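You operate a simulated robot arm through the tools that you are given. There is no shell and no other tool.

You run a simulated robot arm. Do the job below in one go: nothing can be reset, and whatever is moved stays where it is left.

TASK
Wipe the oil stain off stand six and put the bag of rings in the grey tray.
Fine: slide the black tape off the stain into the corner by the table; use the grey rag and lay it back. What is to be rubbed or washed off counts as gone when no trace of it is left.
Where things are to end (x, y in the base frame): tape within 50 mm of [720, -20].
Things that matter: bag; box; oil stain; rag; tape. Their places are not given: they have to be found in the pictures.

Only the result counts: the job must be done as asked and must still hold three seconds after the hand-in. Knocking over, shifting, dropping, spilling or breaking anything else fails it.

THE ROBOT
A 7-joint arm with a two-finger parallel gripper, fixed in place. Base frame: the origin is at the foot of the arm, x ahead of it, y to its left, z up; the work surface is at about z = 660. Readings come in mm, rad, newtons and seconds.
Its first joint turns from -2.304 to 2.304 rad. Payload 3.91 kg.
Tool frame: the origin (TCP) lies between the finger pads and is the grasp point; the fingertips stand 30 mm ahead of it; z points along the fingers, y is the line along which they close. The gripper opens to 110 mm. The fingers are 20 mm wide and 10 mm thick; the gripper's body (48 by 112 mm) begins 55 mm behind the TCP.
Orientation is told as [roll, pitch, yaw] about the base's x, y, z axes, in that order, counted from this pose: with the fingers straight down and closing along the base's y, the tool's x points along the base's -x, its y along +y and its z along -z.

THE INTERFACE
- The arm moves only by the tool nudge_tool. Its argument "commands" is a list of rows, each a list of 7 numbers: the gripper command, from -1 (shut) to 1 (fully open), values between in proportion, then the shift along the tool's x, y, z in units of 20 mm (1.0 is 20 mm), then the turn, a rotation vector about the tool's x, y, z in units of 6 degrees (1.0 is 6 degrees). In form: [[hand, dx, dy, dz, rx, ry, rz], ...]. A call has 1 to 20 rows; each row shifts and turns the commanded pose from where the row before left it, along the tool's axes as they then stand. A call with a number of a shift or a turn outside -1 to 1 is refused whole. A row lasts 0.2 s, in which the tool goes at most 50 mm and 0.15 rad; a call with a longer step from one row to the next is refused whole, and so is a gripper value outside its range. A pose out of reach is approached as far as the arm can. The call stops where the force on the tool passes 90 N (or 10 N more than at its start, if that is more) or the arm is blocked; 0.2 s more then pass. Each finger travels about 108 mm/s and halts on what it meets, pressing with about 22 N; the grip force reading is that of the motor and also rises with nothing between the fingers. The clock runs only during rows and for 0.2 s after the last one: add rows that do not move to give the fingers time. It gives the time, the measured TCP pose, the force on the tool (base axes), the opening and the grip force at its end, in the units of the frame above (readings bear some noise), with the torque about the TCP (base axes, N m) and any sound that the robot's microphone picked up.
- Cameras (640 x 400 px; columns grow to the right, rows downward): "scene" is fixed at [399.7, 499.3, 1406]; the picture's right is [-0.21, -0.98, 0.00], its down [-0.84, 0.18, -0.51] and it looks along [0.50, -0.11, -0.86] (base axes); focal length 214 px, centre (320, 200). "wrist" rides on the gripper at [72, 17, -103] in the tool frame; the picture's right is [-0.23, 0.97, 0.00], its down [-0.76, -0.18, -0.62] and it looks along [-0.61, -0.14, 0.78] (tool axes); focal length 222 px, centre (320, 200).
- grab_frame(camera): a new picture of that camera. The clock stands still meanwhile.
- point_at(camera, pixels): for up to 12 pixels [column, row] of the newest picture of that camera ("zoom" is the newest enlarged one), the place [x, y, z] in the base frame of the surface seen there, good to about 2 mm. The clock stands still meanwhile.
- enlarge(camera, box): a new picture of the part [left, top, right, bottom] of that camera's present view, enlarged. The clock stands still meanwhile.
- close_job(): hands the job in; it is judged then, once.

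Open the gripper and draw the arm clear of the work before you hand the job in, unless the task says otherwise.

The tools are called after "Request:" by a JSON object that holds its "method" and its "body". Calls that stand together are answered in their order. nudge_tool: Moves the arm, as the interface text tells. Its arguments: {"type":"object","properties":{"commands":{"type":"array","items":{"type":"array","items":{"type":"number"}}}},"required":["commands"]} The other tools are called the same way: grab_frame (camera) takes a picture; point_at (camera, pixels) gives the place of the surface under pixels of a picture; enlarge (camera, box) takes an enlarged picture of a part of a camera's view; close_job () hands the job in.

At the start:

```text
time_s: 0.0
tool_pos: [675.2, 24.0, 1161.8]
orientation: [0.0, 0.0, 0.001]
wrist_force: [-0.5, -0.4, 0.3]
ft_torque: [-0.03, -0.01, 0.03]
gripper_width: 110.1
finger_force: 0.0
```

scene: 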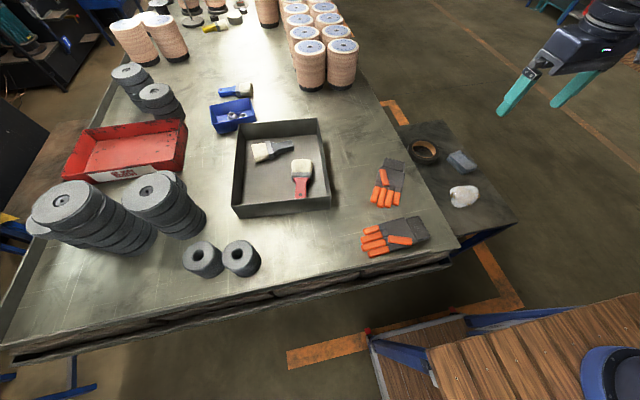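
wrist: 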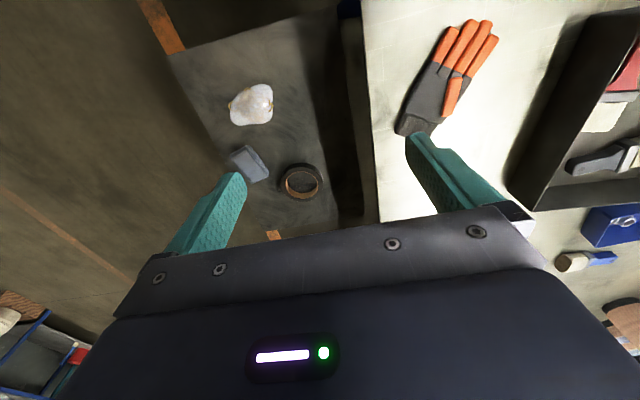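

The scene shows a small dark stand beside the table carrying a black tape ring (~425,152), a grey block-like rag (~460,160) and a whitish bag (~463,196). I look closer at these and the tray.

Request:
{"method": "enlarge", "body": {"camera": "scene", "box": [370, 90, 530, 260]}}

Request:
{"method": "enlarge", "body": {"camera": "wrist", "box": [160, 0, 400, 240]}}

Request:
{"method": "enlarge", "body": {"camera": "scene", "box": [200, 70, 360, 230]}}

```text
2.35 times, centred on (450, 175) of scene
```

zoom: 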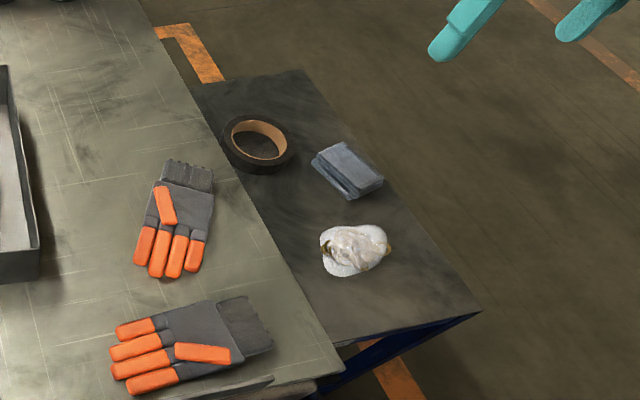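

```text
1.67 times, centred on (280, 120) of wrist
```

zoom: 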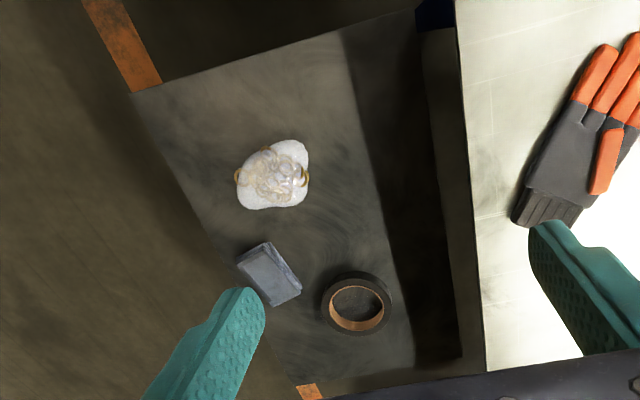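

```text
2.50 times, centred on (280, 150) of scene
```

zoom: 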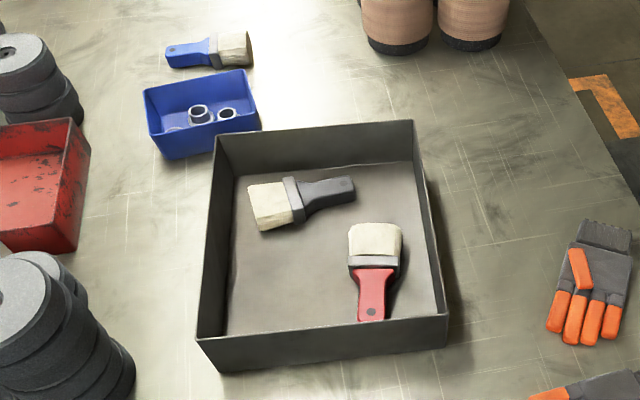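

I now measure the places of the stand corners, tape, rag, bag and tray from the scene picture, and a few from the wrist picture.

Request:
{"method": "point_at", "body": {"camera": "scene", "pixels": [[425, 152], [425, 143], [413, 153], [437, 155], [456, 155], [464, 170], [475, 165], [463, 197], [452, 190], [474, 195], [445, 121], [517, 222]]}}

Request:
{"method": "point_at", "body": {"camera": "scene", "pixels": [[240, 125], [318, 119], [330, 208], [234, 217], [258, 180], [320, 175], [285, 175], [270, 200], [400, 125], [455, 235], [430, 190], [300, 140]]}}

Request:
{"method": "point_at", "body": {"camera": "wrist", "pixels": [[250, 105], [236, 109], [272, 100], [249, 163], [296, 182], [296, 170], [283, 182], [310, 182], [213, 37], [320, 60], [330, 180], [356, 180]]}}

```text
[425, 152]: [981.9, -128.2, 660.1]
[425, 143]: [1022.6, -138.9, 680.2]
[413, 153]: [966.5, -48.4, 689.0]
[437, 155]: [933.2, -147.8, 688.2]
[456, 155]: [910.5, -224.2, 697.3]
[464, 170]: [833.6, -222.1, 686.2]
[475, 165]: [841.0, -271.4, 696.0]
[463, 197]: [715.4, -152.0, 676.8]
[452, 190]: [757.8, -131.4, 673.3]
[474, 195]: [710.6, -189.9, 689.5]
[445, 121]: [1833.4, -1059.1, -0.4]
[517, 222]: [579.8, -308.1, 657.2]
```

```text
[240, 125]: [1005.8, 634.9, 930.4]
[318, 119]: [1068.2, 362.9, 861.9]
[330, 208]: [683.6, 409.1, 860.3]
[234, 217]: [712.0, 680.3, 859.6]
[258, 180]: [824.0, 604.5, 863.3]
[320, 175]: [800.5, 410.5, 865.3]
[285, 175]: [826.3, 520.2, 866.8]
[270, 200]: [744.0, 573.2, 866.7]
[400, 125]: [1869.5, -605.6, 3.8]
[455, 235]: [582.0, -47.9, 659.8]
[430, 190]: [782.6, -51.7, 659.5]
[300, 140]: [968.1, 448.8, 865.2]
```

```text
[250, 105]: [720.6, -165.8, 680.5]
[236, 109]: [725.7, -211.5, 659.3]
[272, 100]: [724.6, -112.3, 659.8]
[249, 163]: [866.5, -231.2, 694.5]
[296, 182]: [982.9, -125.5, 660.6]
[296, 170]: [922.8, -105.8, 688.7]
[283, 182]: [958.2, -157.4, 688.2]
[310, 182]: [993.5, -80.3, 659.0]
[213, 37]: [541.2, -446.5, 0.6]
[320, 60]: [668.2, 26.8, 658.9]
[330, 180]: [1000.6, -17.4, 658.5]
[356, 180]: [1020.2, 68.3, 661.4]
```

The stand top is at z≈660, the table top at ≈860; the tape sits near (965,-115), rag at (870,-235), bag at (720,-160). I move above the stand with the wrist camera looking at the tape and the stain.

Request:
{"method": "nudge_tool", "body": {"commands": [[1, 0, -1, 0, 0, 0, 0], [1, 0, -1, 0, 0, 0, 0], [1, 0, -1, 1, 0, 0, 0], [1, 0, -1, 1, 0, 0, 0], [1, 0, -1, 1, 0, 0, 0], [1, 0, -1, 1, 0, 0, 0], [1, 0, -1, 1, 0, 0, 0], [1, 0, 0, 1, 0, 0, 0], [1, 0, 0, 1, 0, 0, 0], [1, 0, 0, 1, 0, 0, 0], [1, 0, 0, 1, 0, 0, 0], [1, 0, 0, 1, 0, 0, 0], [1, 0, 0, 0, 0, 0, 0], [1, 0, 0, 0, 0, 0, 0]]}}

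Request:
{"method": "grab_frame", "body": {"camera": "wrist"}}

Request:
{"method": "grab_frame", "body": {"camera": "scene"}}

```text
time_s: 3.0
tool_pos: [674.1, -115.8, 963.9]
orientation: [0.001, -0.001, -0.003]
wrist_force: [-0.3, -0.2, 0.4]
ft_torque: [0.01, -0.01, 0.03]
gripper_width: 110.1
finger_force: 0.2
```

```text
taken
```

wrist: 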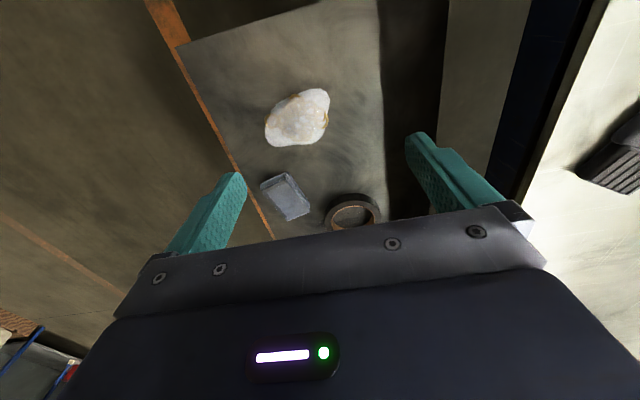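

```text
taken
```

scene: 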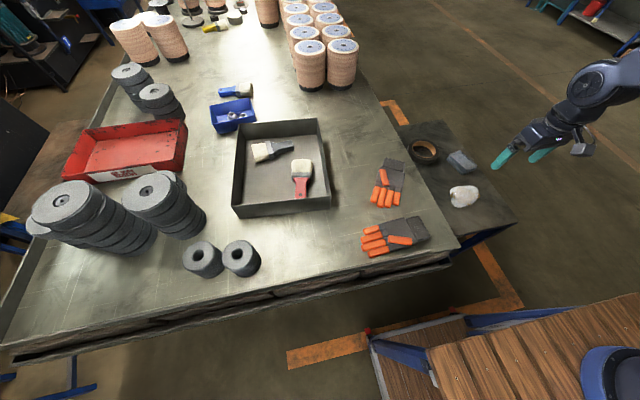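

The gripper hides the tape at (352,210). I back up along -x for a freer view.

Request:
{"method": "nudge_tool", "body": {"commands": [[1, 1, 0, 0, 0, 0, 0], [1, 1, 0, 0, 0, 0, 0], [1, 1, 0, 0, 0, 0, 0], [1, 1, 0, 0, 0, 0, 0], [1, 1, 0, 0, 0, 0, 0], [1, 1, -1, 0, 0, 0, 0], [1, 0, -1, 0, 0, 0, 0], [1, 0, 0, 0, 0, 0, 0]]}}

Request:
{"method": "grab_frame", "body": {"camera": "wrist"}}

Request:
{"method": "enlarge", "body": {"camera": "scene", "box": [385, 110, 485, 172]}}

```text
time_s: 4.8
tool_pos: [556.3, -156.9, 961.6]
orientation: [0.001, 0.0, 0.001]
wrist_force: [0.0, 0.4, -0.6]
ft_torque: [-0.03, 0.02, -0.01]
gripper_width: 110.2
finger_force: 0.0
```

```text
taken
```

wrist: 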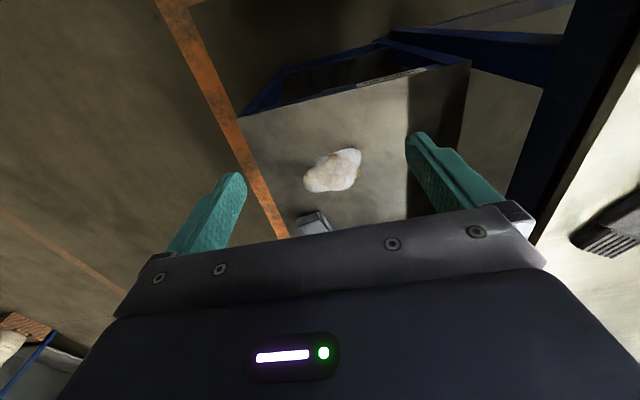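

```text
6.40 times, centred on (435, 141) of scene
```

zoom: 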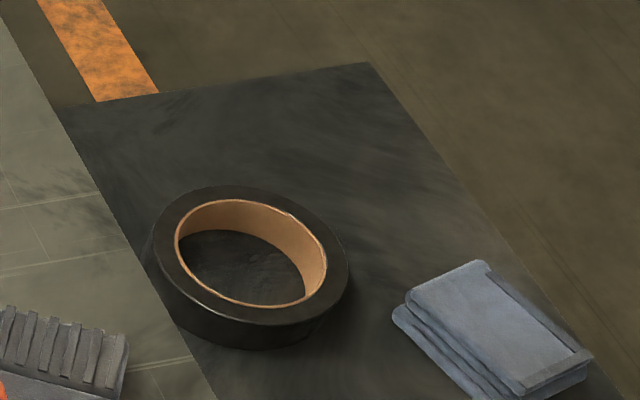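

The zoom shows a darker patch inside the tape ring. I move forward to (820,-80,980) so the wrist camera looks straight at the tape.

Request:
{"method": "nudge_tool", "body": {"commands": [[1, -1, 0, -1, 0, 0, 0], [1, -1, 0, -1, 0, 0, 0], [1, -1, 0, 0, 0, 0, 0], [1, -1, 0, 0, 0, 0, 0], [1, -1, 0, 0, 0, 0, 0], [1, -1, 0, 0, 0, 0, 0], [1, -1, 0, 0, 0, 0, 0], [1, -1, 1, 0, 0, 0, 0], [1, -1, 1, 0, 0, 0, 0], [1, -1, 1, 0, 0, 0, 0], [1, -1, 1, 0, 0, 0, 0], [1, -1, 0, 0, 0, 0, 0], [1, -1, 0, 0, 0, 0, 0], [1, 0, 0, 0, 0, 0, 0], [1, 0, 0, 0, 0, 0, 0]]}}

Request:
{"method": "grab_frame", "body": {"camera": "wrist"}}

Request:
{"method": "enlarge", "body": {"camera": "wrist", "box": [220, 60, 420, 220]}}

```text
time_s: 8.0
tool_pos: [815.6, -76.3, 1002.7]
orientation: [-0.002, 0.0, -0.002]
wrist_force: [1.0, 0.0, -0.1]
ft_torque: [0.0, 0.04, -0.04]
gripper_width: 110.0
finger_force: 0.0
```

```text
taken
```

wrist: 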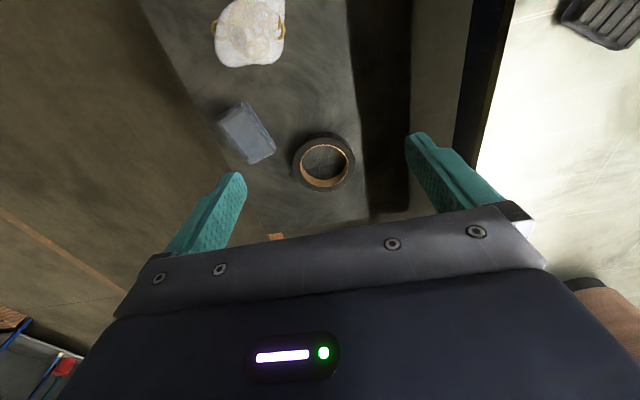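

```text
2.50 times, centred on (320, 140) of wrist
```

zoom: 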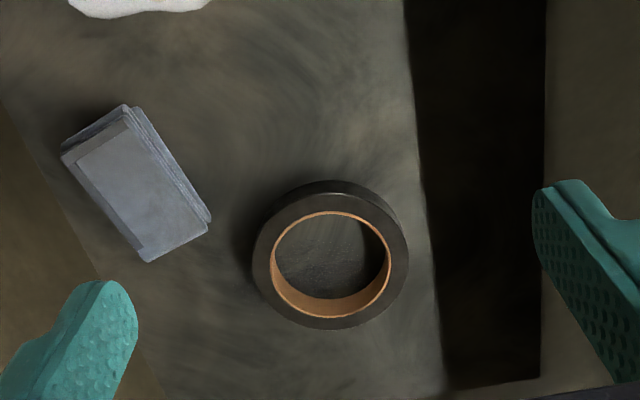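

Tape ring is clear at zoom (330,255), rag at (135,185). I measure them plus the stand edges.

Request:
{"method": "point_at", "body": {"camera": "zoom", "pixels": [[262, 255], [400, 245], [330, 193], [333, 323], [282, 258], [385, 250], [330, 218], [333, 310], [331, 262], [425, 250], [500, 250], [560, 130]]}}

Request:
{"method": "point_at", "body": {"camera": "zoom", "pixels": [[128, 112], [66, 153], [148, 258], [205, 224], [135, 190], [200, 200], [130, 380], [20, 150], [60, 230], [500, 370], [300, 390], [160, 320]]}}

Request:
{"method": "point_at", "body": {"camera": "wrist", "pixels": [[520, 50], [500, 100], [490, 60], [460, 60], [440, 60], [400, 60], [360, 60], [250, 35], [230, 20], [270, 15], [250, 10], [480, 150]]}}

```text
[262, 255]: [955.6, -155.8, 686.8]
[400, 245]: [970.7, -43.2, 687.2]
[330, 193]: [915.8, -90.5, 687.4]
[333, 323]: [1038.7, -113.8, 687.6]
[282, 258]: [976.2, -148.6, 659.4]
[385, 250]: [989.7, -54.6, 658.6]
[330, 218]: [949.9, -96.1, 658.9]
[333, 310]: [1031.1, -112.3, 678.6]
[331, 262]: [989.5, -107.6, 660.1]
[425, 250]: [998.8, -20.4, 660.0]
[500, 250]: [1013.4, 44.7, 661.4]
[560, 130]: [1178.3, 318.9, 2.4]
```

```text
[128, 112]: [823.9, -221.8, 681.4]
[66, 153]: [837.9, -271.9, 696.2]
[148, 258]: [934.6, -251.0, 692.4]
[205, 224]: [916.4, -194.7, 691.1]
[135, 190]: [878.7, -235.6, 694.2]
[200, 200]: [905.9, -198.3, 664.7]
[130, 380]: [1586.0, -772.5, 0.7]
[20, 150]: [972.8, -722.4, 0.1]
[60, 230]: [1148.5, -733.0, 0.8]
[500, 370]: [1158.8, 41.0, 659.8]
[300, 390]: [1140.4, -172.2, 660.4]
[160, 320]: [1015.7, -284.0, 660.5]
```

```text
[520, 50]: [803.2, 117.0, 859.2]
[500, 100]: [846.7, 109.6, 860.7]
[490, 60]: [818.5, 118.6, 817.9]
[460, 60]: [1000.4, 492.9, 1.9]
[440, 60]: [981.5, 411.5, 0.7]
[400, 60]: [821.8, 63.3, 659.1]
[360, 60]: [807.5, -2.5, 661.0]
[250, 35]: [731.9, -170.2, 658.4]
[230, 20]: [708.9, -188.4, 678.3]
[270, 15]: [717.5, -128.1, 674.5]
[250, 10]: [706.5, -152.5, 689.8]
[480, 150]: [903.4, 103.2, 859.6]
```

The tape ring is roughly centred (977,-102), outer radius ≈62, 27 mm high. I zoom closer on it to get the wall position exactly before gripping.

Request:
{"method": "enlarge", "body": {"camera": "wrist", "box": [280, 120, 368, 200]}}

```text
5.00 times, centred on (324, 160) of wrist
```

zoom: 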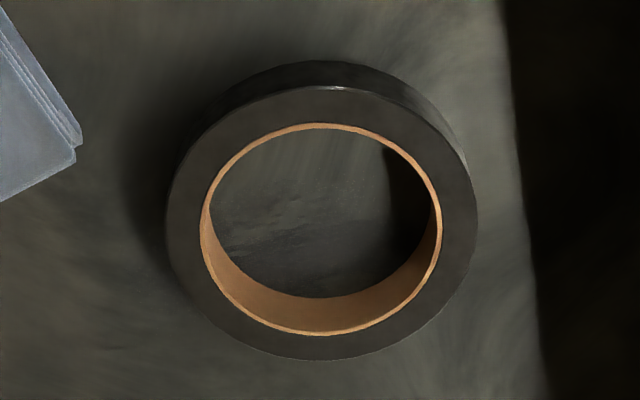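

Request:
{"method": "point_at", "body": {"camera": "zoom", "pixels": [[172, 220], [472, 220], [330, 92], [315, 354], [330, 122], [315, 333], [206, 230], [438, 230], [330, 200], [250, 220], [330, 240], [300, 160]]}}

```text
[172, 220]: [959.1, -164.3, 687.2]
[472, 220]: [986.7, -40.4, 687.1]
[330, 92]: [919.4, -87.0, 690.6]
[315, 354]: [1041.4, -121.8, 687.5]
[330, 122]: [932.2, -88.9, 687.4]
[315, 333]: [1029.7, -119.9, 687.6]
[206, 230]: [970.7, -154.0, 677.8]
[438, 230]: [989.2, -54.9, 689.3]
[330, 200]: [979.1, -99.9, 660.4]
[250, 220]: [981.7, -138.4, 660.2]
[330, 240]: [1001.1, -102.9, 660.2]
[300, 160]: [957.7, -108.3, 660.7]
```

Ring centre ≈ (980,-103), inner radius ≈50, outer ≈64. I turn the tool so the fingers close along x (camera away from the table) and go above the near wall at (923,-103).

Request:
{"method": "nudge_tool", "body": {"commands": [[1, 0, 0, 0, 0, 0, -1], [1, 0, 0, 0, 0, 0, -1], [1, 0, 0, 0, 0, 0, -1], [0.5, 0, 0, 0, 0, 0, -1], [0.5, 0, 0, 0, 0, 0, -1], [0, 0, 0, 0, 0, 0, -1], [0, 0, 0, 0, 0, 0, -1], [0, 0, 0, 0, 0, 0, -1], [0, 0, 0, 0, 0, 0, -1], [0, 0, 0, 0, 0, 0, -1], [0, 0, 0, 0, 0, 0, -1], [0, 0, 0, 0, 0, 0, -1], [0, 0, 0, 0, 0, 0, -1], [0, 0, 0, 0, 0, 0, -1], [0, 0, 0, 0, 0, 0, -1], [0, 0, 0, 0, 0, 0, 0]]}}

Request:
{"method": "nudge_tool", "body": {"commands": [[0, 0.33, -1, 0, 0, 0, 0], [0, 1, -1, 0, 0, 0, 0], [0, 0, -1, 0, 0, 0, 0], [0, 0, -1, 0, 0, 0, 0], [0, 0, -1, 0, 0, 0, 0], [0, 0, -0.37, 1, 0, 0, 0], [0, 0, 0, 1, 0, 0, 0], [0, 0, 0, 1, 0, 0, 0], [0, 0, 0, 1, 0, 0, 0], [0, 0, 0, 1, 0, 0, 0], [0, 0, 0, 1, 0, 0, 0], [0, 0, 0, 1, 0, 0, 0], [0, 0, 0, 1, 0, 0, 0], [0, 0, 0, 1, 0, 0, 0], [0, 0, 0, 1, 0, 0, 0], [0, 0, 0, 1, 0, 0, 0], [0, 0, 0, 0, 0, 0, 0], [0, 0, 0, 0, 0, 0, 0]]}}

Request:
{"method": "grab_frame", "body": {"camera": "wrist"}}

Request:
{"method": "enlarge", "body": {"camera": "scene", "box": [385, 80, 515, 180]}}

```text
time_s: 11.4
tool_pos: [813.9, -75.1, 1001.0]
orientation: [-0.001, 0.0, 1.57]
wrist_force: [-0.4, -0.6, -0.3]
ft_torque: [0.0, -0.01, -0.02]
gripper_width: 55.0
finger_force: 0.1
```

```text
time_s: 15.2
tool_pos: [922.6, -103.0, 781.4]
orientation: [-0.001, -0.001, 1.57]
wrist_force: [0.3, -0.4, -0.8]
ft_torque: [-0.04, 0.01, 0.03]
gripper_width: 54.8
finger_force: 0.0
```

```text
taken
```

wrist: 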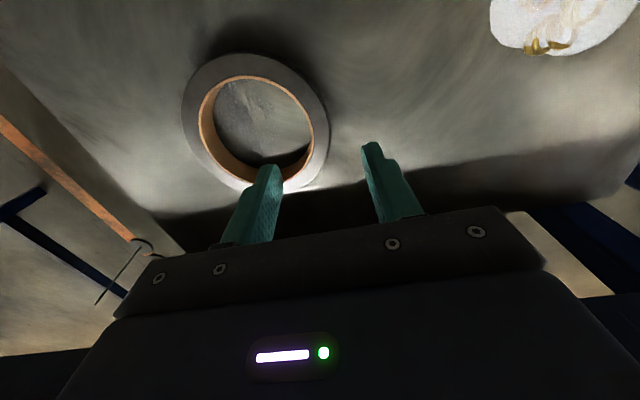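

```text
4.00 times, centred on (450, 130) of scene
```

zoom: 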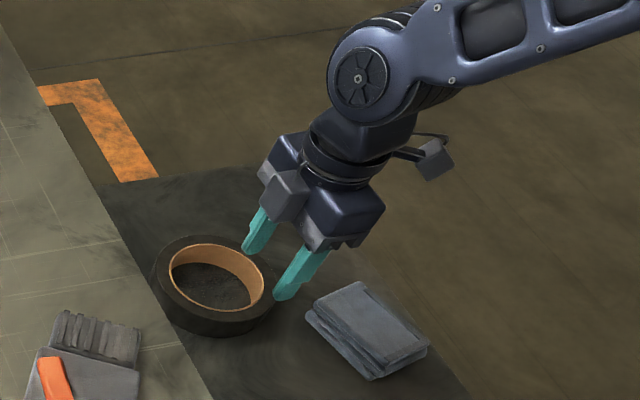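

The left finger sits over the ring's hole and the right one outside it, as wanted. I lower to z≈697 and check.

Request:
{"method": "nudge_tool", "body": {"commands": [[0, 0, 0, 1, 0, 0, 0], [0, 0, 0, 1, 0, 0, 0], [0, 0, 0, 1, 0, 0, 0], [0, 0, 0, 0.6, 0, 0, 0], [0, 0, 0, 0.6, 0, 0, 0], [0, 0, 0, 0, 0, 0, 0]]}}

Request:
{"method": "grab_frame", "body": {"camera": "wrist"}}

```text
time_s: 16.6
tool_pos: [924.2, -103.0, 698.6]
orientation: [0.0, 0.0, 1.571]
wrist_force: [0.3, 0.6, -0.1]
ft_torque: [0.02, -0.02, -0.05]
gripper_width: 55.0
finger_force: 0.0
```

```text
taken
```

wrist: 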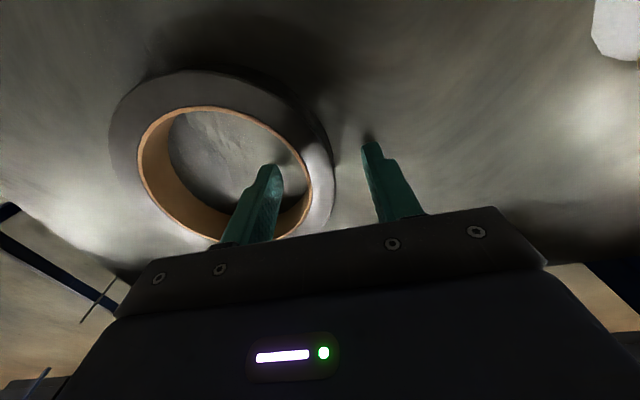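

The wall lies between the fingers with no contact force. I close on it.

Request:
{"method": "nudge_tool", "body": {"commands": [[-0.4, 0, 0, 0, 0, 0, 0], [-0.7, 0, 0, 0, 0, 0, 0], [-1, 0, 0, 0, 0, 0, 0], [-1, 0, 0, 0, 0, 0, 0], [-1, 0, 0, 0, 0, 0, 0]]}}

Request:
{"method": "grab_frame", "body": {"camera": "wrist"}}

```text
time_s: 17.8
tool_pos: [923.1, -102.0, 697.9]
orientation: [0.0, 0.0, 1.571]
wrist_force: [-0.6, 0.0, 0.2]
ft_torque: [0.03, 0.05, 0.0]
gripper_width: 16.6
finger_force: 21.8
```

```text
taken
```

wrist: 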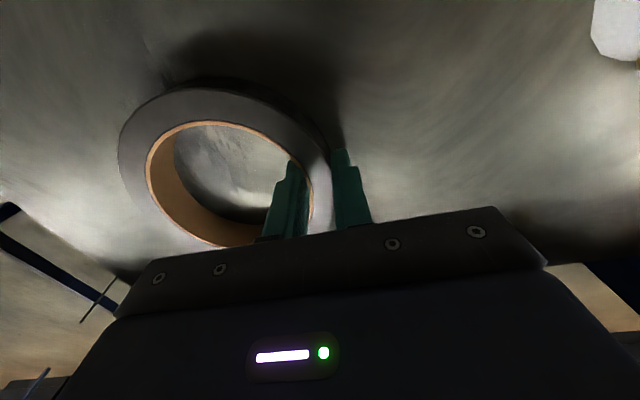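

The ring wall is gripped (16.6 mm, 22 N). I slide the tape over the stand to about (720,-24).

Request:
{"method": "nudge_tool", "body": {"commands": [[-1, -0.195, 0.65, 0, 0, 0, 0], [-1, -0.195, 0.65, 0, 0, 0, 0], [-1, -0.195, 0.65, 0, 0, 0, 0], [-1, -0.195, 0.65, 0, 0, 0, 0], [-1, -0.195, 0.65, 0, 0, 0, 0], [-1, -0.195, 0.65, 0, 0, 0, 0], [-1, -0.195, 0.65, 0, 0, 0, 0], [-1, -0.195, 0.65, 0, 0, 0, 0], [-1, -0.195, 0.65, 0, 0, 0, 0], [-1, -0.195, 0.65, 0, 0, 0, 0], [-1, 0, 0, 0, 0, 0, 0]]}}

Request:
{"method": "grab_frame", "body": {"camera": "scene"}}

Request:
{"method": "grab_frame", "body": {"camera": "wrist"}}

```text
time_s: 20.2
tool_pos: [793.4, -64.1, 698.6]
orientation: [0.0, 0.001, 1.571]
wrist_force: [-1.5, 0.1, 0.5]
ft_torque: [0.0, 0.08, 0.02]
gripper_width: 16.3
finger_force: 22.2
```

```text
taken
```

scene: 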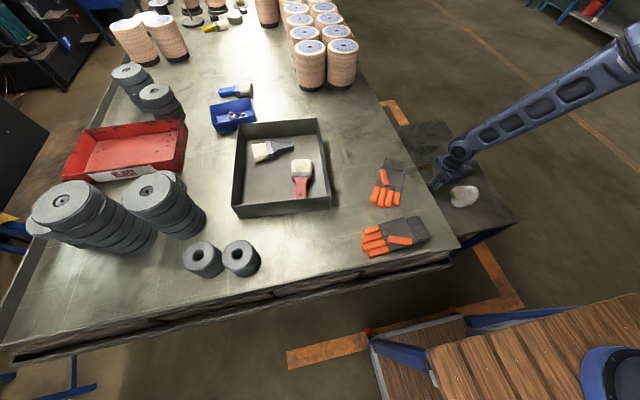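

```text
taken
```

wrist: 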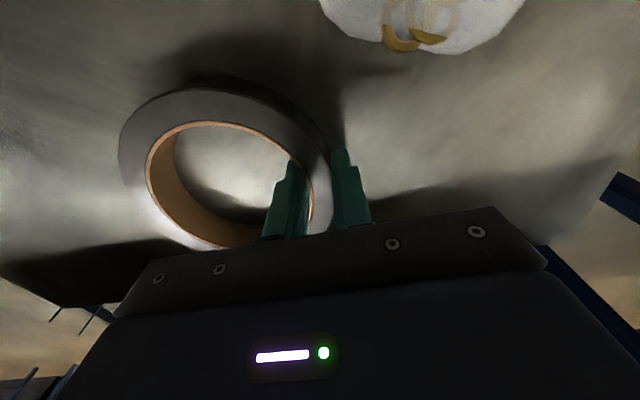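

The tape is sliding along with the gripper and keeps well clear of the bag. I do the second half.

Request:
{"method": "nudge_tool", "body": {"commands": [[-1, -0.195, 0.65, 0, 0, 0, 0], [-1, -0.195, 0.65, 0, 0, 0, 0], [-1, -0.195, 0.65, 0, 0, 0, 0], [-1, -0.195, 0.65, 0, 0, 0, 0], [-1, -0.195, 0.65, 0, 0, 0, 0], [-1, -0.195, 0.65, 0, 0, 0, 0], [-1, -0.195, 0.65, 0, 0, 0, 0], [-1, -0.195, 0.65, 0, 0, 0, 0], [-1, -0.195, 0.65, 0, 0, 0, 0], [-1, -0.195, 0.65, 0, 0, 0, 0], [-1, 0, 0, 0, 0, 0, 0]]}}

Request:
{"method": "grab_frame", "body": {"camera": "wrist"}}

Request:
{"method": "enlarge", "body": {"camera": "scene", "box": [370, 90, 530, 260]}}

```text
time_s: 22.6
tool_pos: [663.4, -24.6, 698.0]
orientation: [0.0, 0.001, 1.571]
wrist_force: [0.6, 0.3, 0.0]
ft_torque: [-0.02, 0.1, -0.01]
gripper_width: 16.5
finger_force: 21.6
```

```text
taken
```

wrist: 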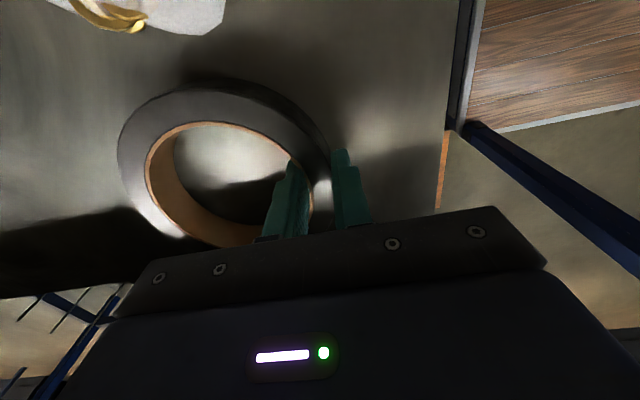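

```text
2.35 times, centred on (450, 175) of scene
```

zoom: 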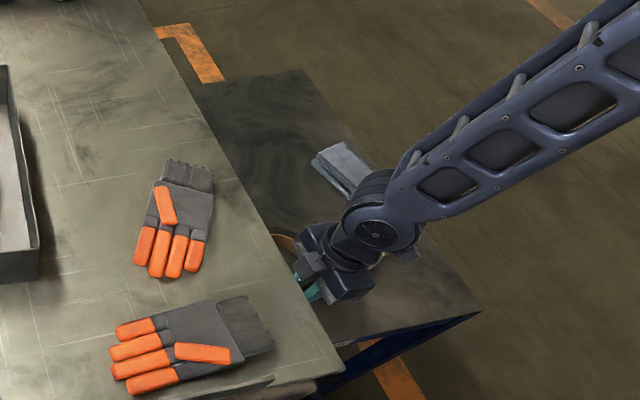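

The tape has arrived near (720,-24). I open just enough, rise and back away to look.

Request:
{"method": "nudge_tool", "body": {"commands": [[-0.6, 0, 0, 0, 0, 0, 0], [-0.2, 0, 0, 0, 0, 0, 0], [0, 0, 0, 0, 0, 0, 0], [0, 0, 0, 0, 0, 0, 0], [0, 0, 0, -0.5, 0, 0, 0], [0, 0, 0, -1, 0, 0, 0], [0, 0, 0, -1, 0, 0, 0], [0, 0, 0, -1, 0, 0, 0], [0, 0, 0, -1, 0, 0, 0], [0, 0, 0, -1, 0, 0, 0], [0, 0, 0, -1, 0, 0, 0], [0, 0, 0, -1, 0, 0, 0], [0, 0, 0, -1, 0, 0, 0], [0, 0, 0, -1, 0, 0, 0], [0, 0, 0, -1, 0, 0, 0], [0, 0, 0, -1, 0, 0, 0], [0, 0, 0, -1, 0, 0, 0], [0, 0, 0, 0, 0, 0, 0]]}}

Request:
{"method": "nudge_tool", "body": {"commands": [[0, 0, 0, -1, 0, 0, 1], [0, 0, 0, -1, 0, 0, 1], [0, 0, 0, -1, 0, 0, 1], [0, 0, 0, 0, 0, 0, 1], [0, 0, 0, 0, 0, 0, 1], [0, 0, 0, 0, 0, 0, 1], [0, 0, 0, 0, 0, 0, 1], [0, 0, 0, 0, 0, 0, 1], [0, 0, 0, 0, 0, 0, 1], [0, 0, 0, 0, 0, 0, 1], [0, 0, 0, 0, 0, 0, 1], [0, 0, 0, 0, 0, 0, 1], [0, 0, 0, 0, 0, 0, 1], [0, 0, 0, 0, 0, 0, 1], [0, 0, 0, 0, 0, 0, 1], [0, -1, -1, 0, 0, 0, 0], [0, -1, -1, 0, 0, 0, 0], [0, -1, -1, 0, 0, 0, 0], [0, -1, -1, 0, 0, 0, 0], [0, 0, 0, 0, 0, 0, 0]]}}

Request:
{"method": "grab_frame", "body": {"camera": "wrist"}}

Request:
{"method": "enlarge", "body": {"camera": "scene", "box": [385, 110, 485, 172]}}

```text
time_s: 26.4
tool_pos: [662.0, -25.3, 947.2]
orientation: [0.001, 0.001, 1.573]
wrist_force: [0.0, 0.2, 0.6]
ft_torque: [0.02, 0.0, 0.04]
gripper_width: 54.9
finger_force: 0.0
```

```text
time_s: 30.6
tool_pos: [741.6, -105.2, 1008.4]
orientation: [0.0, 0.001, 0.0]
wrist_force: [0.0, 0.6, -0.1]
ft_torque: [0.01, 0.0, 0.05]
gripper_width: 55.1
finger_force: 0.1
```

```text
taken
```

wrist: 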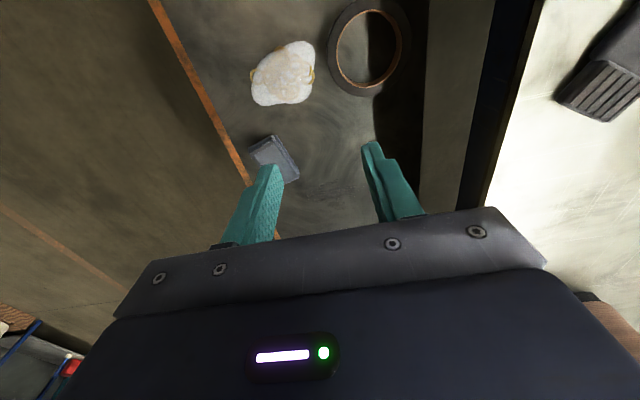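

```text
6.40 times, centred on (435, 141) of scene
```

zoom: 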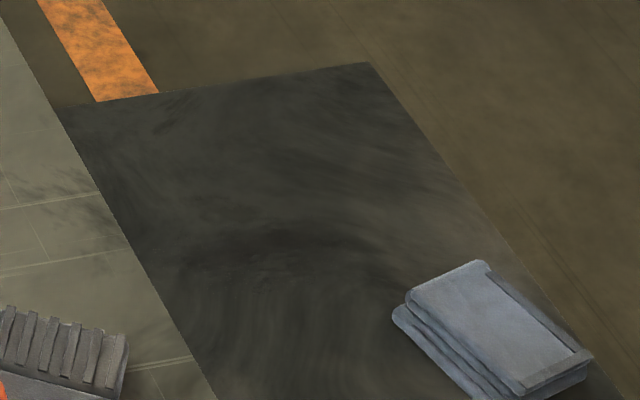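

The tape is now in the corner by the table. A faint dark mark is where the tape was; I move forward to view it with the wrist camera.

Request:
{"method": "nudge_tool", "body": {"commands": [[1, -1, 0.5, 0, 0, 0, 0], [1, -1, 0.5, 0, 0, 0, 0], [1, -1, 0.5, 0, 0, 0, 0], [1, -1, 0.5, 0, 0, 0, 0], [1, -0.5, 0, 0, 0, 0, 0], [1, 0, 0, 0, 0, 0, 0], [1, 0, 0, 0, 0, 0, 0]]}}

Request:
{"method": "enlarge", "body": {"camera": "wrist", "box": [230, 90, 390, 210]}}

Request:
{"method": "grab_frame", "body": {"camera": "wrist"}}

```text
time_s: 32.2
tool_pos: [830.7, -66.7, 1008.3]
orientation: [0.0, 0.0, 0.001]
wrist_force: [0.6, 0.2, 0.1]
ft_torque: [0.0, -0.01, 0.0]
gripper_width: 110.1
finger_force: 0.0
```

```text
3.33 times, centred on (310, 150) of wrist
```

zoom: 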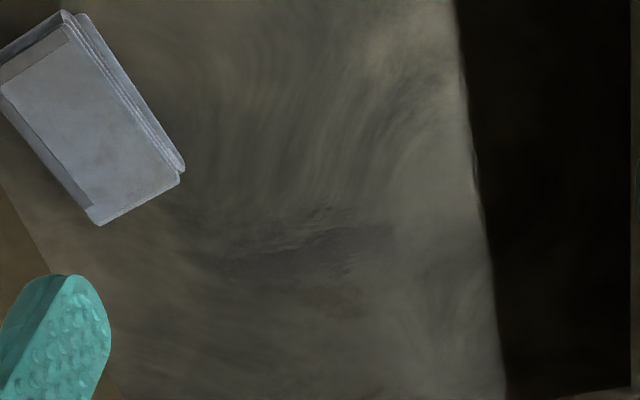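

```text
taken
```

wrist: 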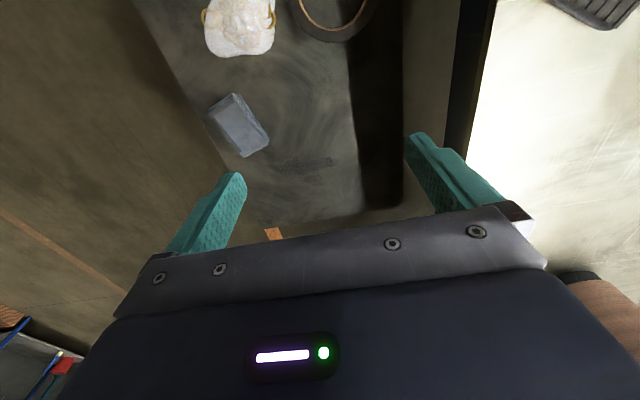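

A dark smear shows at wrist (275–330, 150–185). I zoom more and measure it.

Request:
{"method": "enlarge", "body": {"camera": "wrist", "box": [256, 136, 352, 196]}}

Request:
{"method": "point_at", "body": {"camera": "zoom", "pixels": [[100, 150], [200, 100], [400, 80], [500, 200], [300, 300], [320, 200], [150, 220], [480, 120], [420, 280], [250, 60], [320, 380], [600, 200]]}}

```text
6.67 times, centred on (304, 166) of wrist
```

zoom: 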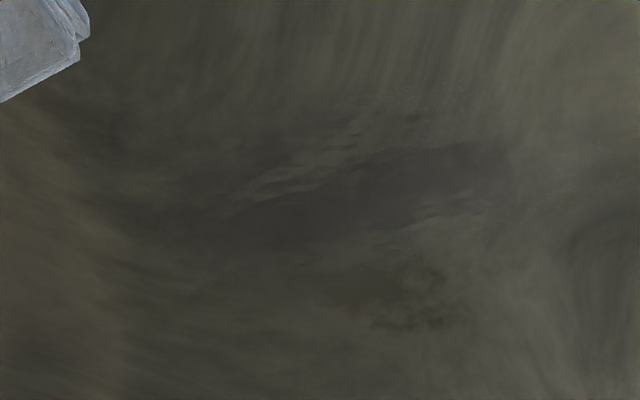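

```text
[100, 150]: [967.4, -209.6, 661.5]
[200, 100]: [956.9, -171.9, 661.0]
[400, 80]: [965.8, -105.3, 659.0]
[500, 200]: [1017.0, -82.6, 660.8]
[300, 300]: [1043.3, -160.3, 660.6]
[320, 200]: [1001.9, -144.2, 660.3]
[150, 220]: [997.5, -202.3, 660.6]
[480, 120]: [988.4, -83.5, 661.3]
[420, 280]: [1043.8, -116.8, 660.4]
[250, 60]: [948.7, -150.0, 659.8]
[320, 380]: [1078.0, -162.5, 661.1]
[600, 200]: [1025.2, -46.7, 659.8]
```

The smear seems to span about x 960–1055, y -190…-75, near the limit of reach. I go lower for a closer view.

Request:
{"method": "nudge_tool", "body": {"commands": [[1, -1, -0.5, 1, 0, 0, 0], [1, -1, 0, 1, 0, 0, 0], [1, -0.5, 0, 1, 0, 0, 0], [1, 0, 0, 1, 0, 0, 0], [1, 0, 0, 1, 0, 0, 0], [1, 0, 0, 1, 0, 0, 0], [1, 0, 0, 1, 0, 0, 0], [1, 0, 0, 1, 0, 0, 0], [1, 0, 0, 0, 0, 0, 0], [1, 0, 0, 0, 0, 0, 0]]}}

Request:
{"method": "grab_frame", "body": {"camera": "wrist"}}

Request:
{"method": "enlarge", "body": {"camera": "wrist", "box": [220, 100, 400, 212]}}

Request:
{"method": "enlarge", "body": {"camera": "scene", "box": [400, 125, 464, 165]}}

```text
time_s: 34.4
tool_pos: [883.4, -73.8, 845.7]
orientation: [0.0, 0.0, 0.001]
wrist_force: [0.3, -0.1, 0.9]
ft_torque: [0.01, -0.01, 0.0]
gripper_width: 109.9
finger_force: 0.0
```

```text
taken
```

wrist: 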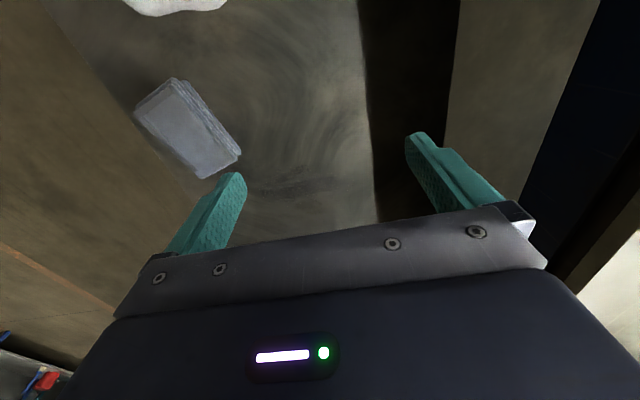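

```text
3.56 times, centred on (310, 156) of wrist
```

zoom: 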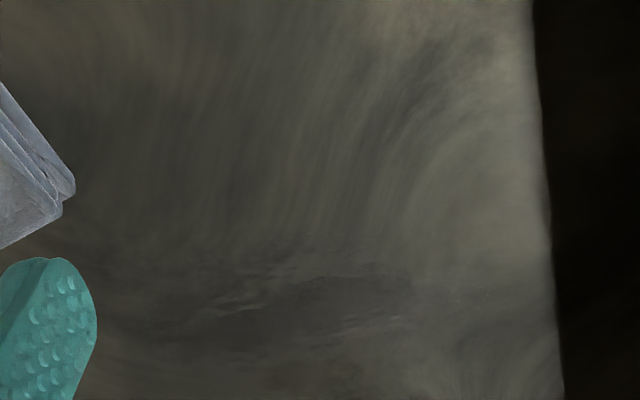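

```text
10.00 times, centred on (432, 145) of scene
```

zoom: 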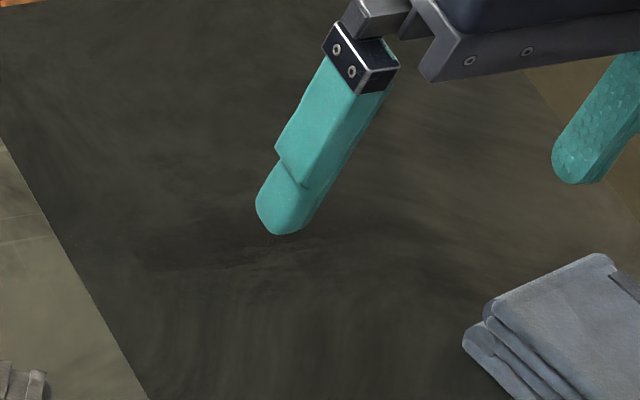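

The smear is faint but visible around zoom (200–410, 250–350). I measure the rag corners again from the wrist picture, and then test how far the arm reaches forward low over the bare stand.

Request:
{"method": "point_at", "body": {"camera": "wrist", "pixels": [[176, 82], [140, 111], [196, 174], [233, 155], [188, 128], [238, 158], [206, 100], [150, 100], [215, 165], [160, 140]]}}

Request:
{"method": "nudge_tool", "body": {"commands": [[1, 0, -1, 1, 0, 0, 0], [1, 0, -1, 1, 0, 0, 0], [1, -1, 0, 1, 0, 0, 0], [1, -1, 0, 1, 0, 0, 0], [1, -1, 0, 1, 0, 0, 0], [1, -1, 0, 0.5, 0, 0, 0], [1, -1, 0, 0, 0, 0, 0], [1, -1, 0, 0, 0, 0, 0], [1, -0.5, 0, 0, 0, 0, 0], [1, 0, 0, 0, 0, 0, 0], [1, 0, 0, 0, 0, 0, 0]]}}

```text
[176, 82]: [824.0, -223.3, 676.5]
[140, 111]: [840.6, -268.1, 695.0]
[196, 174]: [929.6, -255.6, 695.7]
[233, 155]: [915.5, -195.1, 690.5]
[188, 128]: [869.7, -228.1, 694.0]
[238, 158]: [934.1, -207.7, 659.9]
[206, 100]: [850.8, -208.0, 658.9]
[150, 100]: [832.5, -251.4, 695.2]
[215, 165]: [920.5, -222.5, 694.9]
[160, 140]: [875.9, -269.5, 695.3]
```

```text
time_s: 36.8
tool_pos: [1011.9, -115.3, 739.3]
orientation: [0.0, 0.0, 0.001]
wrist_force: [-0.1, -0.5, 0.5]
ft_torque: [0.01, 0.01, 0.01]
gripper_width: 110.2
finger_force: 0.0
```

The arm reaches (1012,-115) at z 739 without trouble. I look from here, closer above the smear.

Request:
{"method": "grab_frame", "body": {"camera": "wrist"}}

Request:
{"method": "enlarge", "body": {"camera": "wrist", "box": [200, 0, 440, 160]}}

```text
taken
```

wrist: 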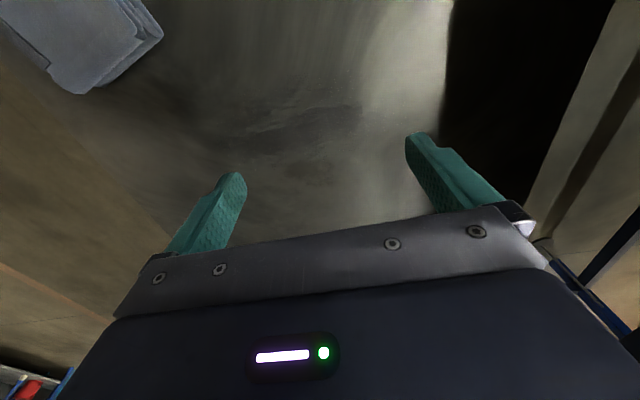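

```text
2.50 times, centred on (320, 80) of wrist
```

zoom: 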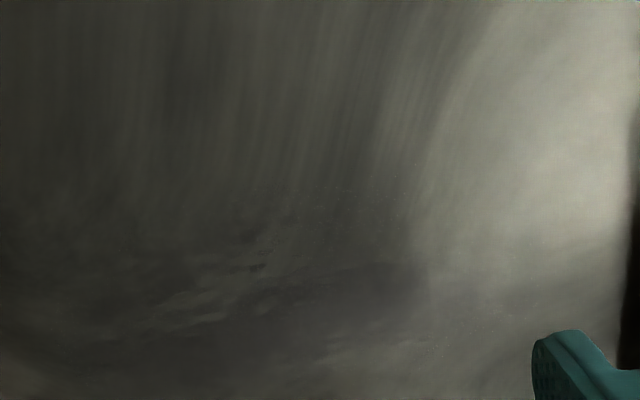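

Request:
{"method": "enlarge", "body": {"camera": "wrist", "box": [200, 60, 440, 220]}}

Request:
{"method": "point_at", "body": {"camera": "wrist", "pixels": [[240, 130], [360, 105], [300, 70], [290, 170], [350, 145], [300, 120], [265, 100], [365, 75], [220, 110], [340, 180], [300, 200], [300, 60]]}}

```text
2.50 times, centred on (320, 140) of wrist
```

zoom: 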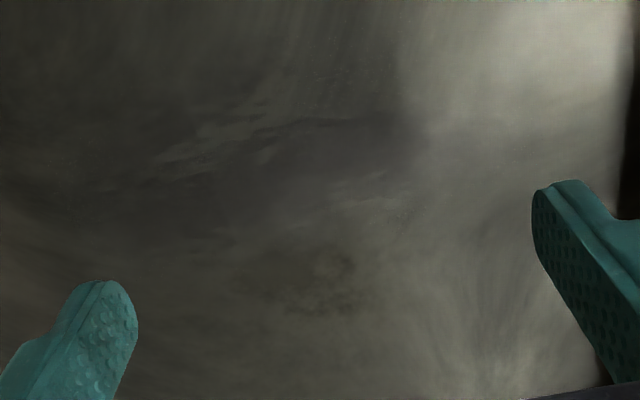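

```text
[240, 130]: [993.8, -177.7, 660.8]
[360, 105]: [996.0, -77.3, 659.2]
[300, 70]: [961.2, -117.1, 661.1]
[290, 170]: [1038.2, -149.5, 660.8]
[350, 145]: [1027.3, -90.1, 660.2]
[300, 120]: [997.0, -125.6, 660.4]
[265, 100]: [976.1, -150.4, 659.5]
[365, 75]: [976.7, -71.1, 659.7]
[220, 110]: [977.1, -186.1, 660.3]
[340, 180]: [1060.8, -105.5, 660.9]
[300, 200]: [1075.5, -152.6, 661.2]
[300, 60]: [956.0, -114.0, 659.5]
```

Dark region spans roughly x 955–1065, y -185…-75. I will wipe this whole area with margin; now I go above the rag (centre ≈ (875,-236), long axis turned ≈14°).

Request:
{"method": "nudge_tool", "body": {"commands": [[1, 0, 0, -1, 0, 0, 0], [1, 0, 0, -1, 0, 0, 0], [1, 1, -1, -1, 0, 0, 0], [1, 1, -1, 0, 0, 0, 0], [1, 1, -1, 0, 0, 0, 0], [1, 1, -1, 0, 0, 0, 0], [1, 1, -1, 0, 0, 0, 0], [1, 1, -1, 0, 0, 0, 0], [1, 0.95, -0.1, 0, 0, 0, 0], [1, 0, 0, 0, 0, 0, -1], [1, 0, 0, 0, 0, 0, -1], [0.8, 0, 0, 0, 0, 0, -0.33], [0.8, 0, 0, 0, 0, 0, 0], [0.8, 0, 0, 0, 0, 0, 0]]}}

Request:
{"method": "grab_frame", "body": {"camera": "wrist"}}

Request:
{"method": "enlarge", "body": {"camera": "scene", "box": [400, 110, 528, 190]}}

```text
time_s: 39.8
tool_pos: [874.0, -237.2, 796.8]
orientation: [0.0, 0.001, 0.244]
wrist_force: [-0.5, -0.5, -0.4]
ft_torque: [-0.01, 0.03, -0.01]
gripper_width: 98.8
finger_force: 0.0
```

```text
taken
```

wrist: 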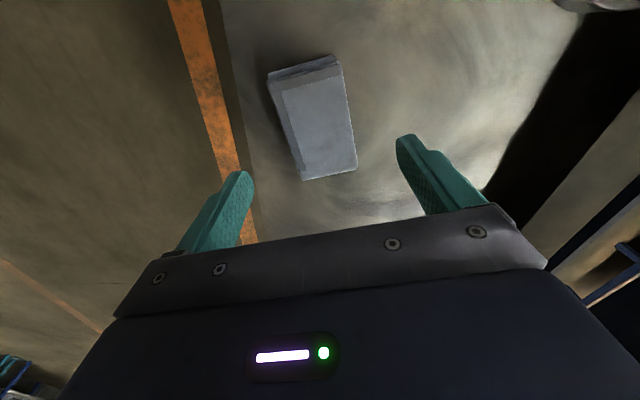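

```text
5.00 times, centred on (464, 150) of scene
```

zoom: 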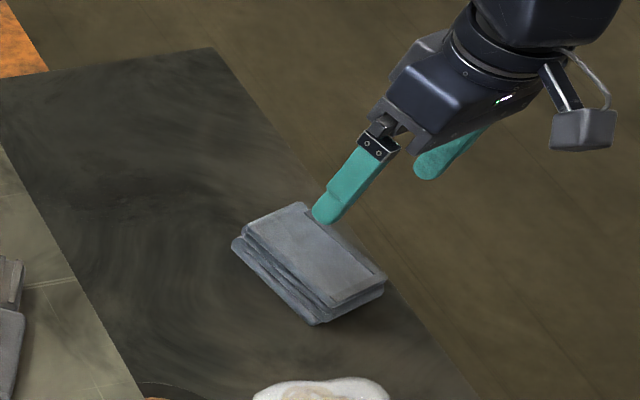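

I re-measure the rag with the current wrist picture for grip alignment.

Request:
{"method": "point_at", "body": {"camera": "wrist", "pixels": [[275, 80], [335, 60], [303, 177], [354, 168], [318, 120], [288, 125], [346, 115], [340, 60], [356, 160], [268, 72], [320, 66], [330, 170]]}}

```text
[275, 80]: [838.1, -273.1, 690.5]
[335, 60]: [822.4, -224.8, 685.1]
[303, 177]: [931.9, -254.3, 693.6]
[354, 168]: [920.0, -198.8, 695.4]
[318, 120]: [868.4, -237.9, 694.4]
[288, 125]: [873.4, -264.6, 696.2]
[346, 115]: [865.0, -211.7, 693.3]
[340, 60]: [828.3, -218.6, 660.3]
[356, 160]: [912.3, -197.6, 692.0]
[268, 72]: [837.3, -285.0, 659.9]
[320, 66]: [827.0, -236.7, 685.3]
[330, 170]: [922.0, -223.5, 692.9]
```

The rag centre is (878,-237), aligned with the fingers. I descend to z≈700 and close.

Request:
{"method": "nudge_tool", "body": {"commands": [[0.8, 0, 0, 1, 0, 0, 0], [0.8, 0, 0, 1, 0, 0, 0], [0.8, 0, 0, 1, 0, 0, 0], [0.8, 0, 0, 1, 0, 0, 0], [0.8, 0, 0, 0.85, 0, 0, 0], [0.8, 0, 0, 0, 0, 0, 0], [0.4, 0, 0, 0, 0, 0, 0], [0, 0, 0, 0, 0, 0, 0], [-0.5, 0, 0, 0, 0, 0, 0], [-1, 0, 0, 0, 0, 0, 0], [-1, 0, 0, 0, 0, 0, 0], [-1, 0, 0, 0, 0, 0, 0]]}}

Request:
{"method": "grab_frame", "body": {"camera": "wrist"}}

```text
time_s: 42.4
tool_pos: [873.3, -236.8, 700.2]
orientation: [0.002, 0.0, 0.245]
wrist_force: [0.2, -0.5, 0.0]
ft_torque: [-0.01, 0.01, 0.03]
gripper_width: 69.1
finger_force: 22.8
```

```text
taken
```

wrist: 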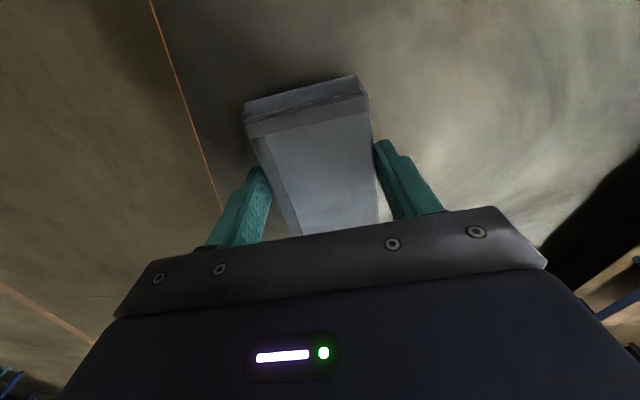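

Rag is gripped (69 mm, 22.8 N). I lift it 20 mm, turn to yaw 0 and bring it to (985,-190) beside the smear.

Request:
{"method": "nudge_tool", "body": {"commands": [[-1, 0, 0, -0.5, 0, 0, 0], [-1, 0, 0, -0.5, 0, 0, 0], [-1, 0, 0, 0, 0, 0, 1], [-1, 0, 0, 0, 0, 0, 1], [-1, 0, 0, 0, 0, 0, 0.33], [-1, -1, 0.4, 0, 0, 0, 0], [-1, -1, 0.4, 0, 0, 0, 0], [-1, -1, 0.4, 0, 0, 0, 0], [-1, -1, 0.4, 0, 0, 0, 0], [-1, -1, 0.4, 0, 0, 0, 0], [-1, -0.6, 0.35, 0, 0, 0, 0], [-1, 0, 0, 0, 0, 0, 0]]}}

Request:
{"method": "grab_frame", "body": {"camera": "wrist"}}

Request:
{"method": "enlarge", "body": {"camera": "scene", "box": [384, 90, 512, 170]}}

```text
time_s: 45.0
tool_pos: [986.9, -189.4, 721.2]
orientation: [-0.001, -0.001, 0.001]
wrist_force: [0.1, 0.7, -0.4]
ft_torque: [-0.01, 0.0, -0.02]
gripper_width: 69.3
finger_force: 21.9
```

```text
taken
```

wrist: 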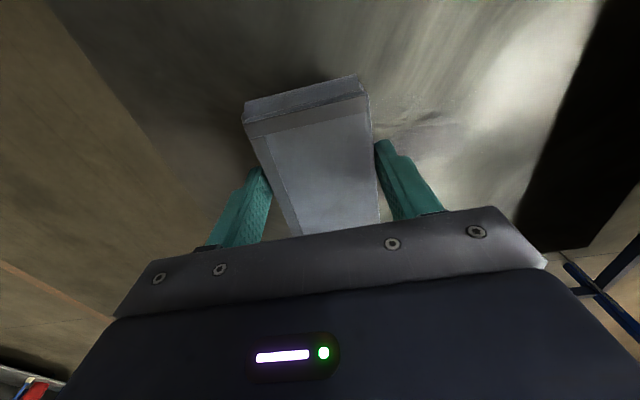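

```text
5.00 times, centred on (448, 130) of scene
```

zoom: 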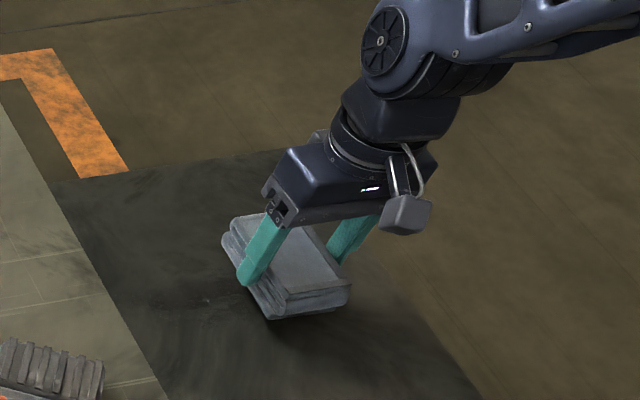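

The rag is held level beside the smear. I lower to contact in small steps and read the force.

Request:
{"method": "nudge_tool", "body": {"commands": [[-1, 0, 0, 0.5, 0, 0, 0], [-1, 0, 0, 0.5, 0, 0, 0], [-1, 0, 0, 0.1, 0, 0, 0], [-1, 0, 0, 0.1, 0, 0, 0], [-1, 0, 0, 0, 0, 0, 0]]}}

```text
time_s: 46.2
tool_pos: [987.2, -189.3, 697.7]
orientation: [-0.001, -0.004, 0.001]
wrist_force: [0.0, -1.7, 26.0]
ft_torque: [-0.02, -0.04, -0.05]
gripper_width: 69.4
finger_force: 22.0
```

Contact with 26 N. I ease off 1 mm and stroke across the smear in +y and back at x≈987.

Request:
{"method": "nudge_tool", "body": {"commands": [[-1, 0, 0, -0.05, 0, 0, 0], [-1, 0, 0.5, 0, 0, 0, 0], [-1, 0, 0.6, 0, 0, 0, 0], [-1, 0, 0.6, 0, 0, 0, 0], [-1, 0, 0.6, 0, 0, 0, 0], [-1, 0, 0.6, 0, 0, 0, 0], [-1, 0, 0.6, 0, 0, 0, 0], [-1, 0, 0.6, 0, 0, 0, 0], [-1, 0, 0.6, 0, 0, 0, 0], [-1, 0, 0.6, 0, 0, 0, 0], [-1, 0, 0.6, 0, 0, 0, 0], [-1, 0, 0.3, 0, 0, 0, 0], [-1, 0, 0, 0, 0, 0, 0]]}}

Request:
{"method": "grab_frame", "body": {"camera": "wrist"}}

Request:
{"method": "enlarge", "body": {"camera": "scene", "box": [384, 90, 512, 170]}}

```text
time_s: 49.0
tool_pos: [984.9, -65.9, 697.4]
orientation: [-0.001, 0.001, 0.0]
wrist_force: [-0.2, -5.5, 16.3]
ft_torque: [-0.21, -0.05, -0.08]
gripper_width: 69.0
finger_force: 21.7
```

```text
taken
```

wrist: 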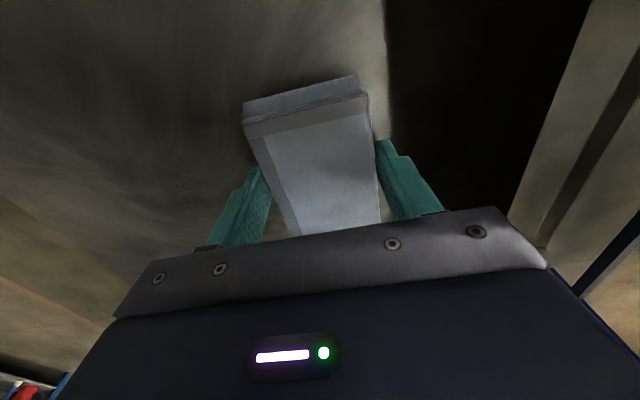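

```text
5.00 times, centred on (448, 130) of scene
```

zoom: 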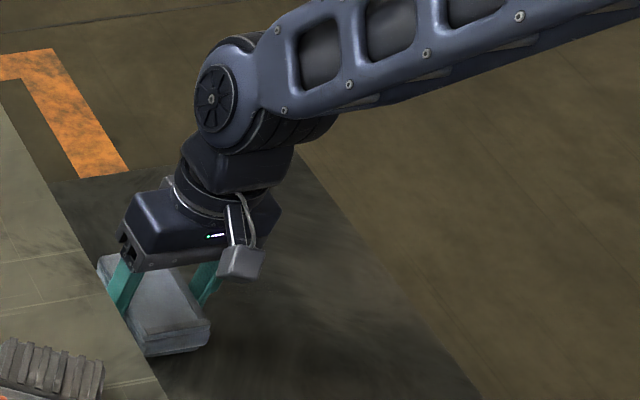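

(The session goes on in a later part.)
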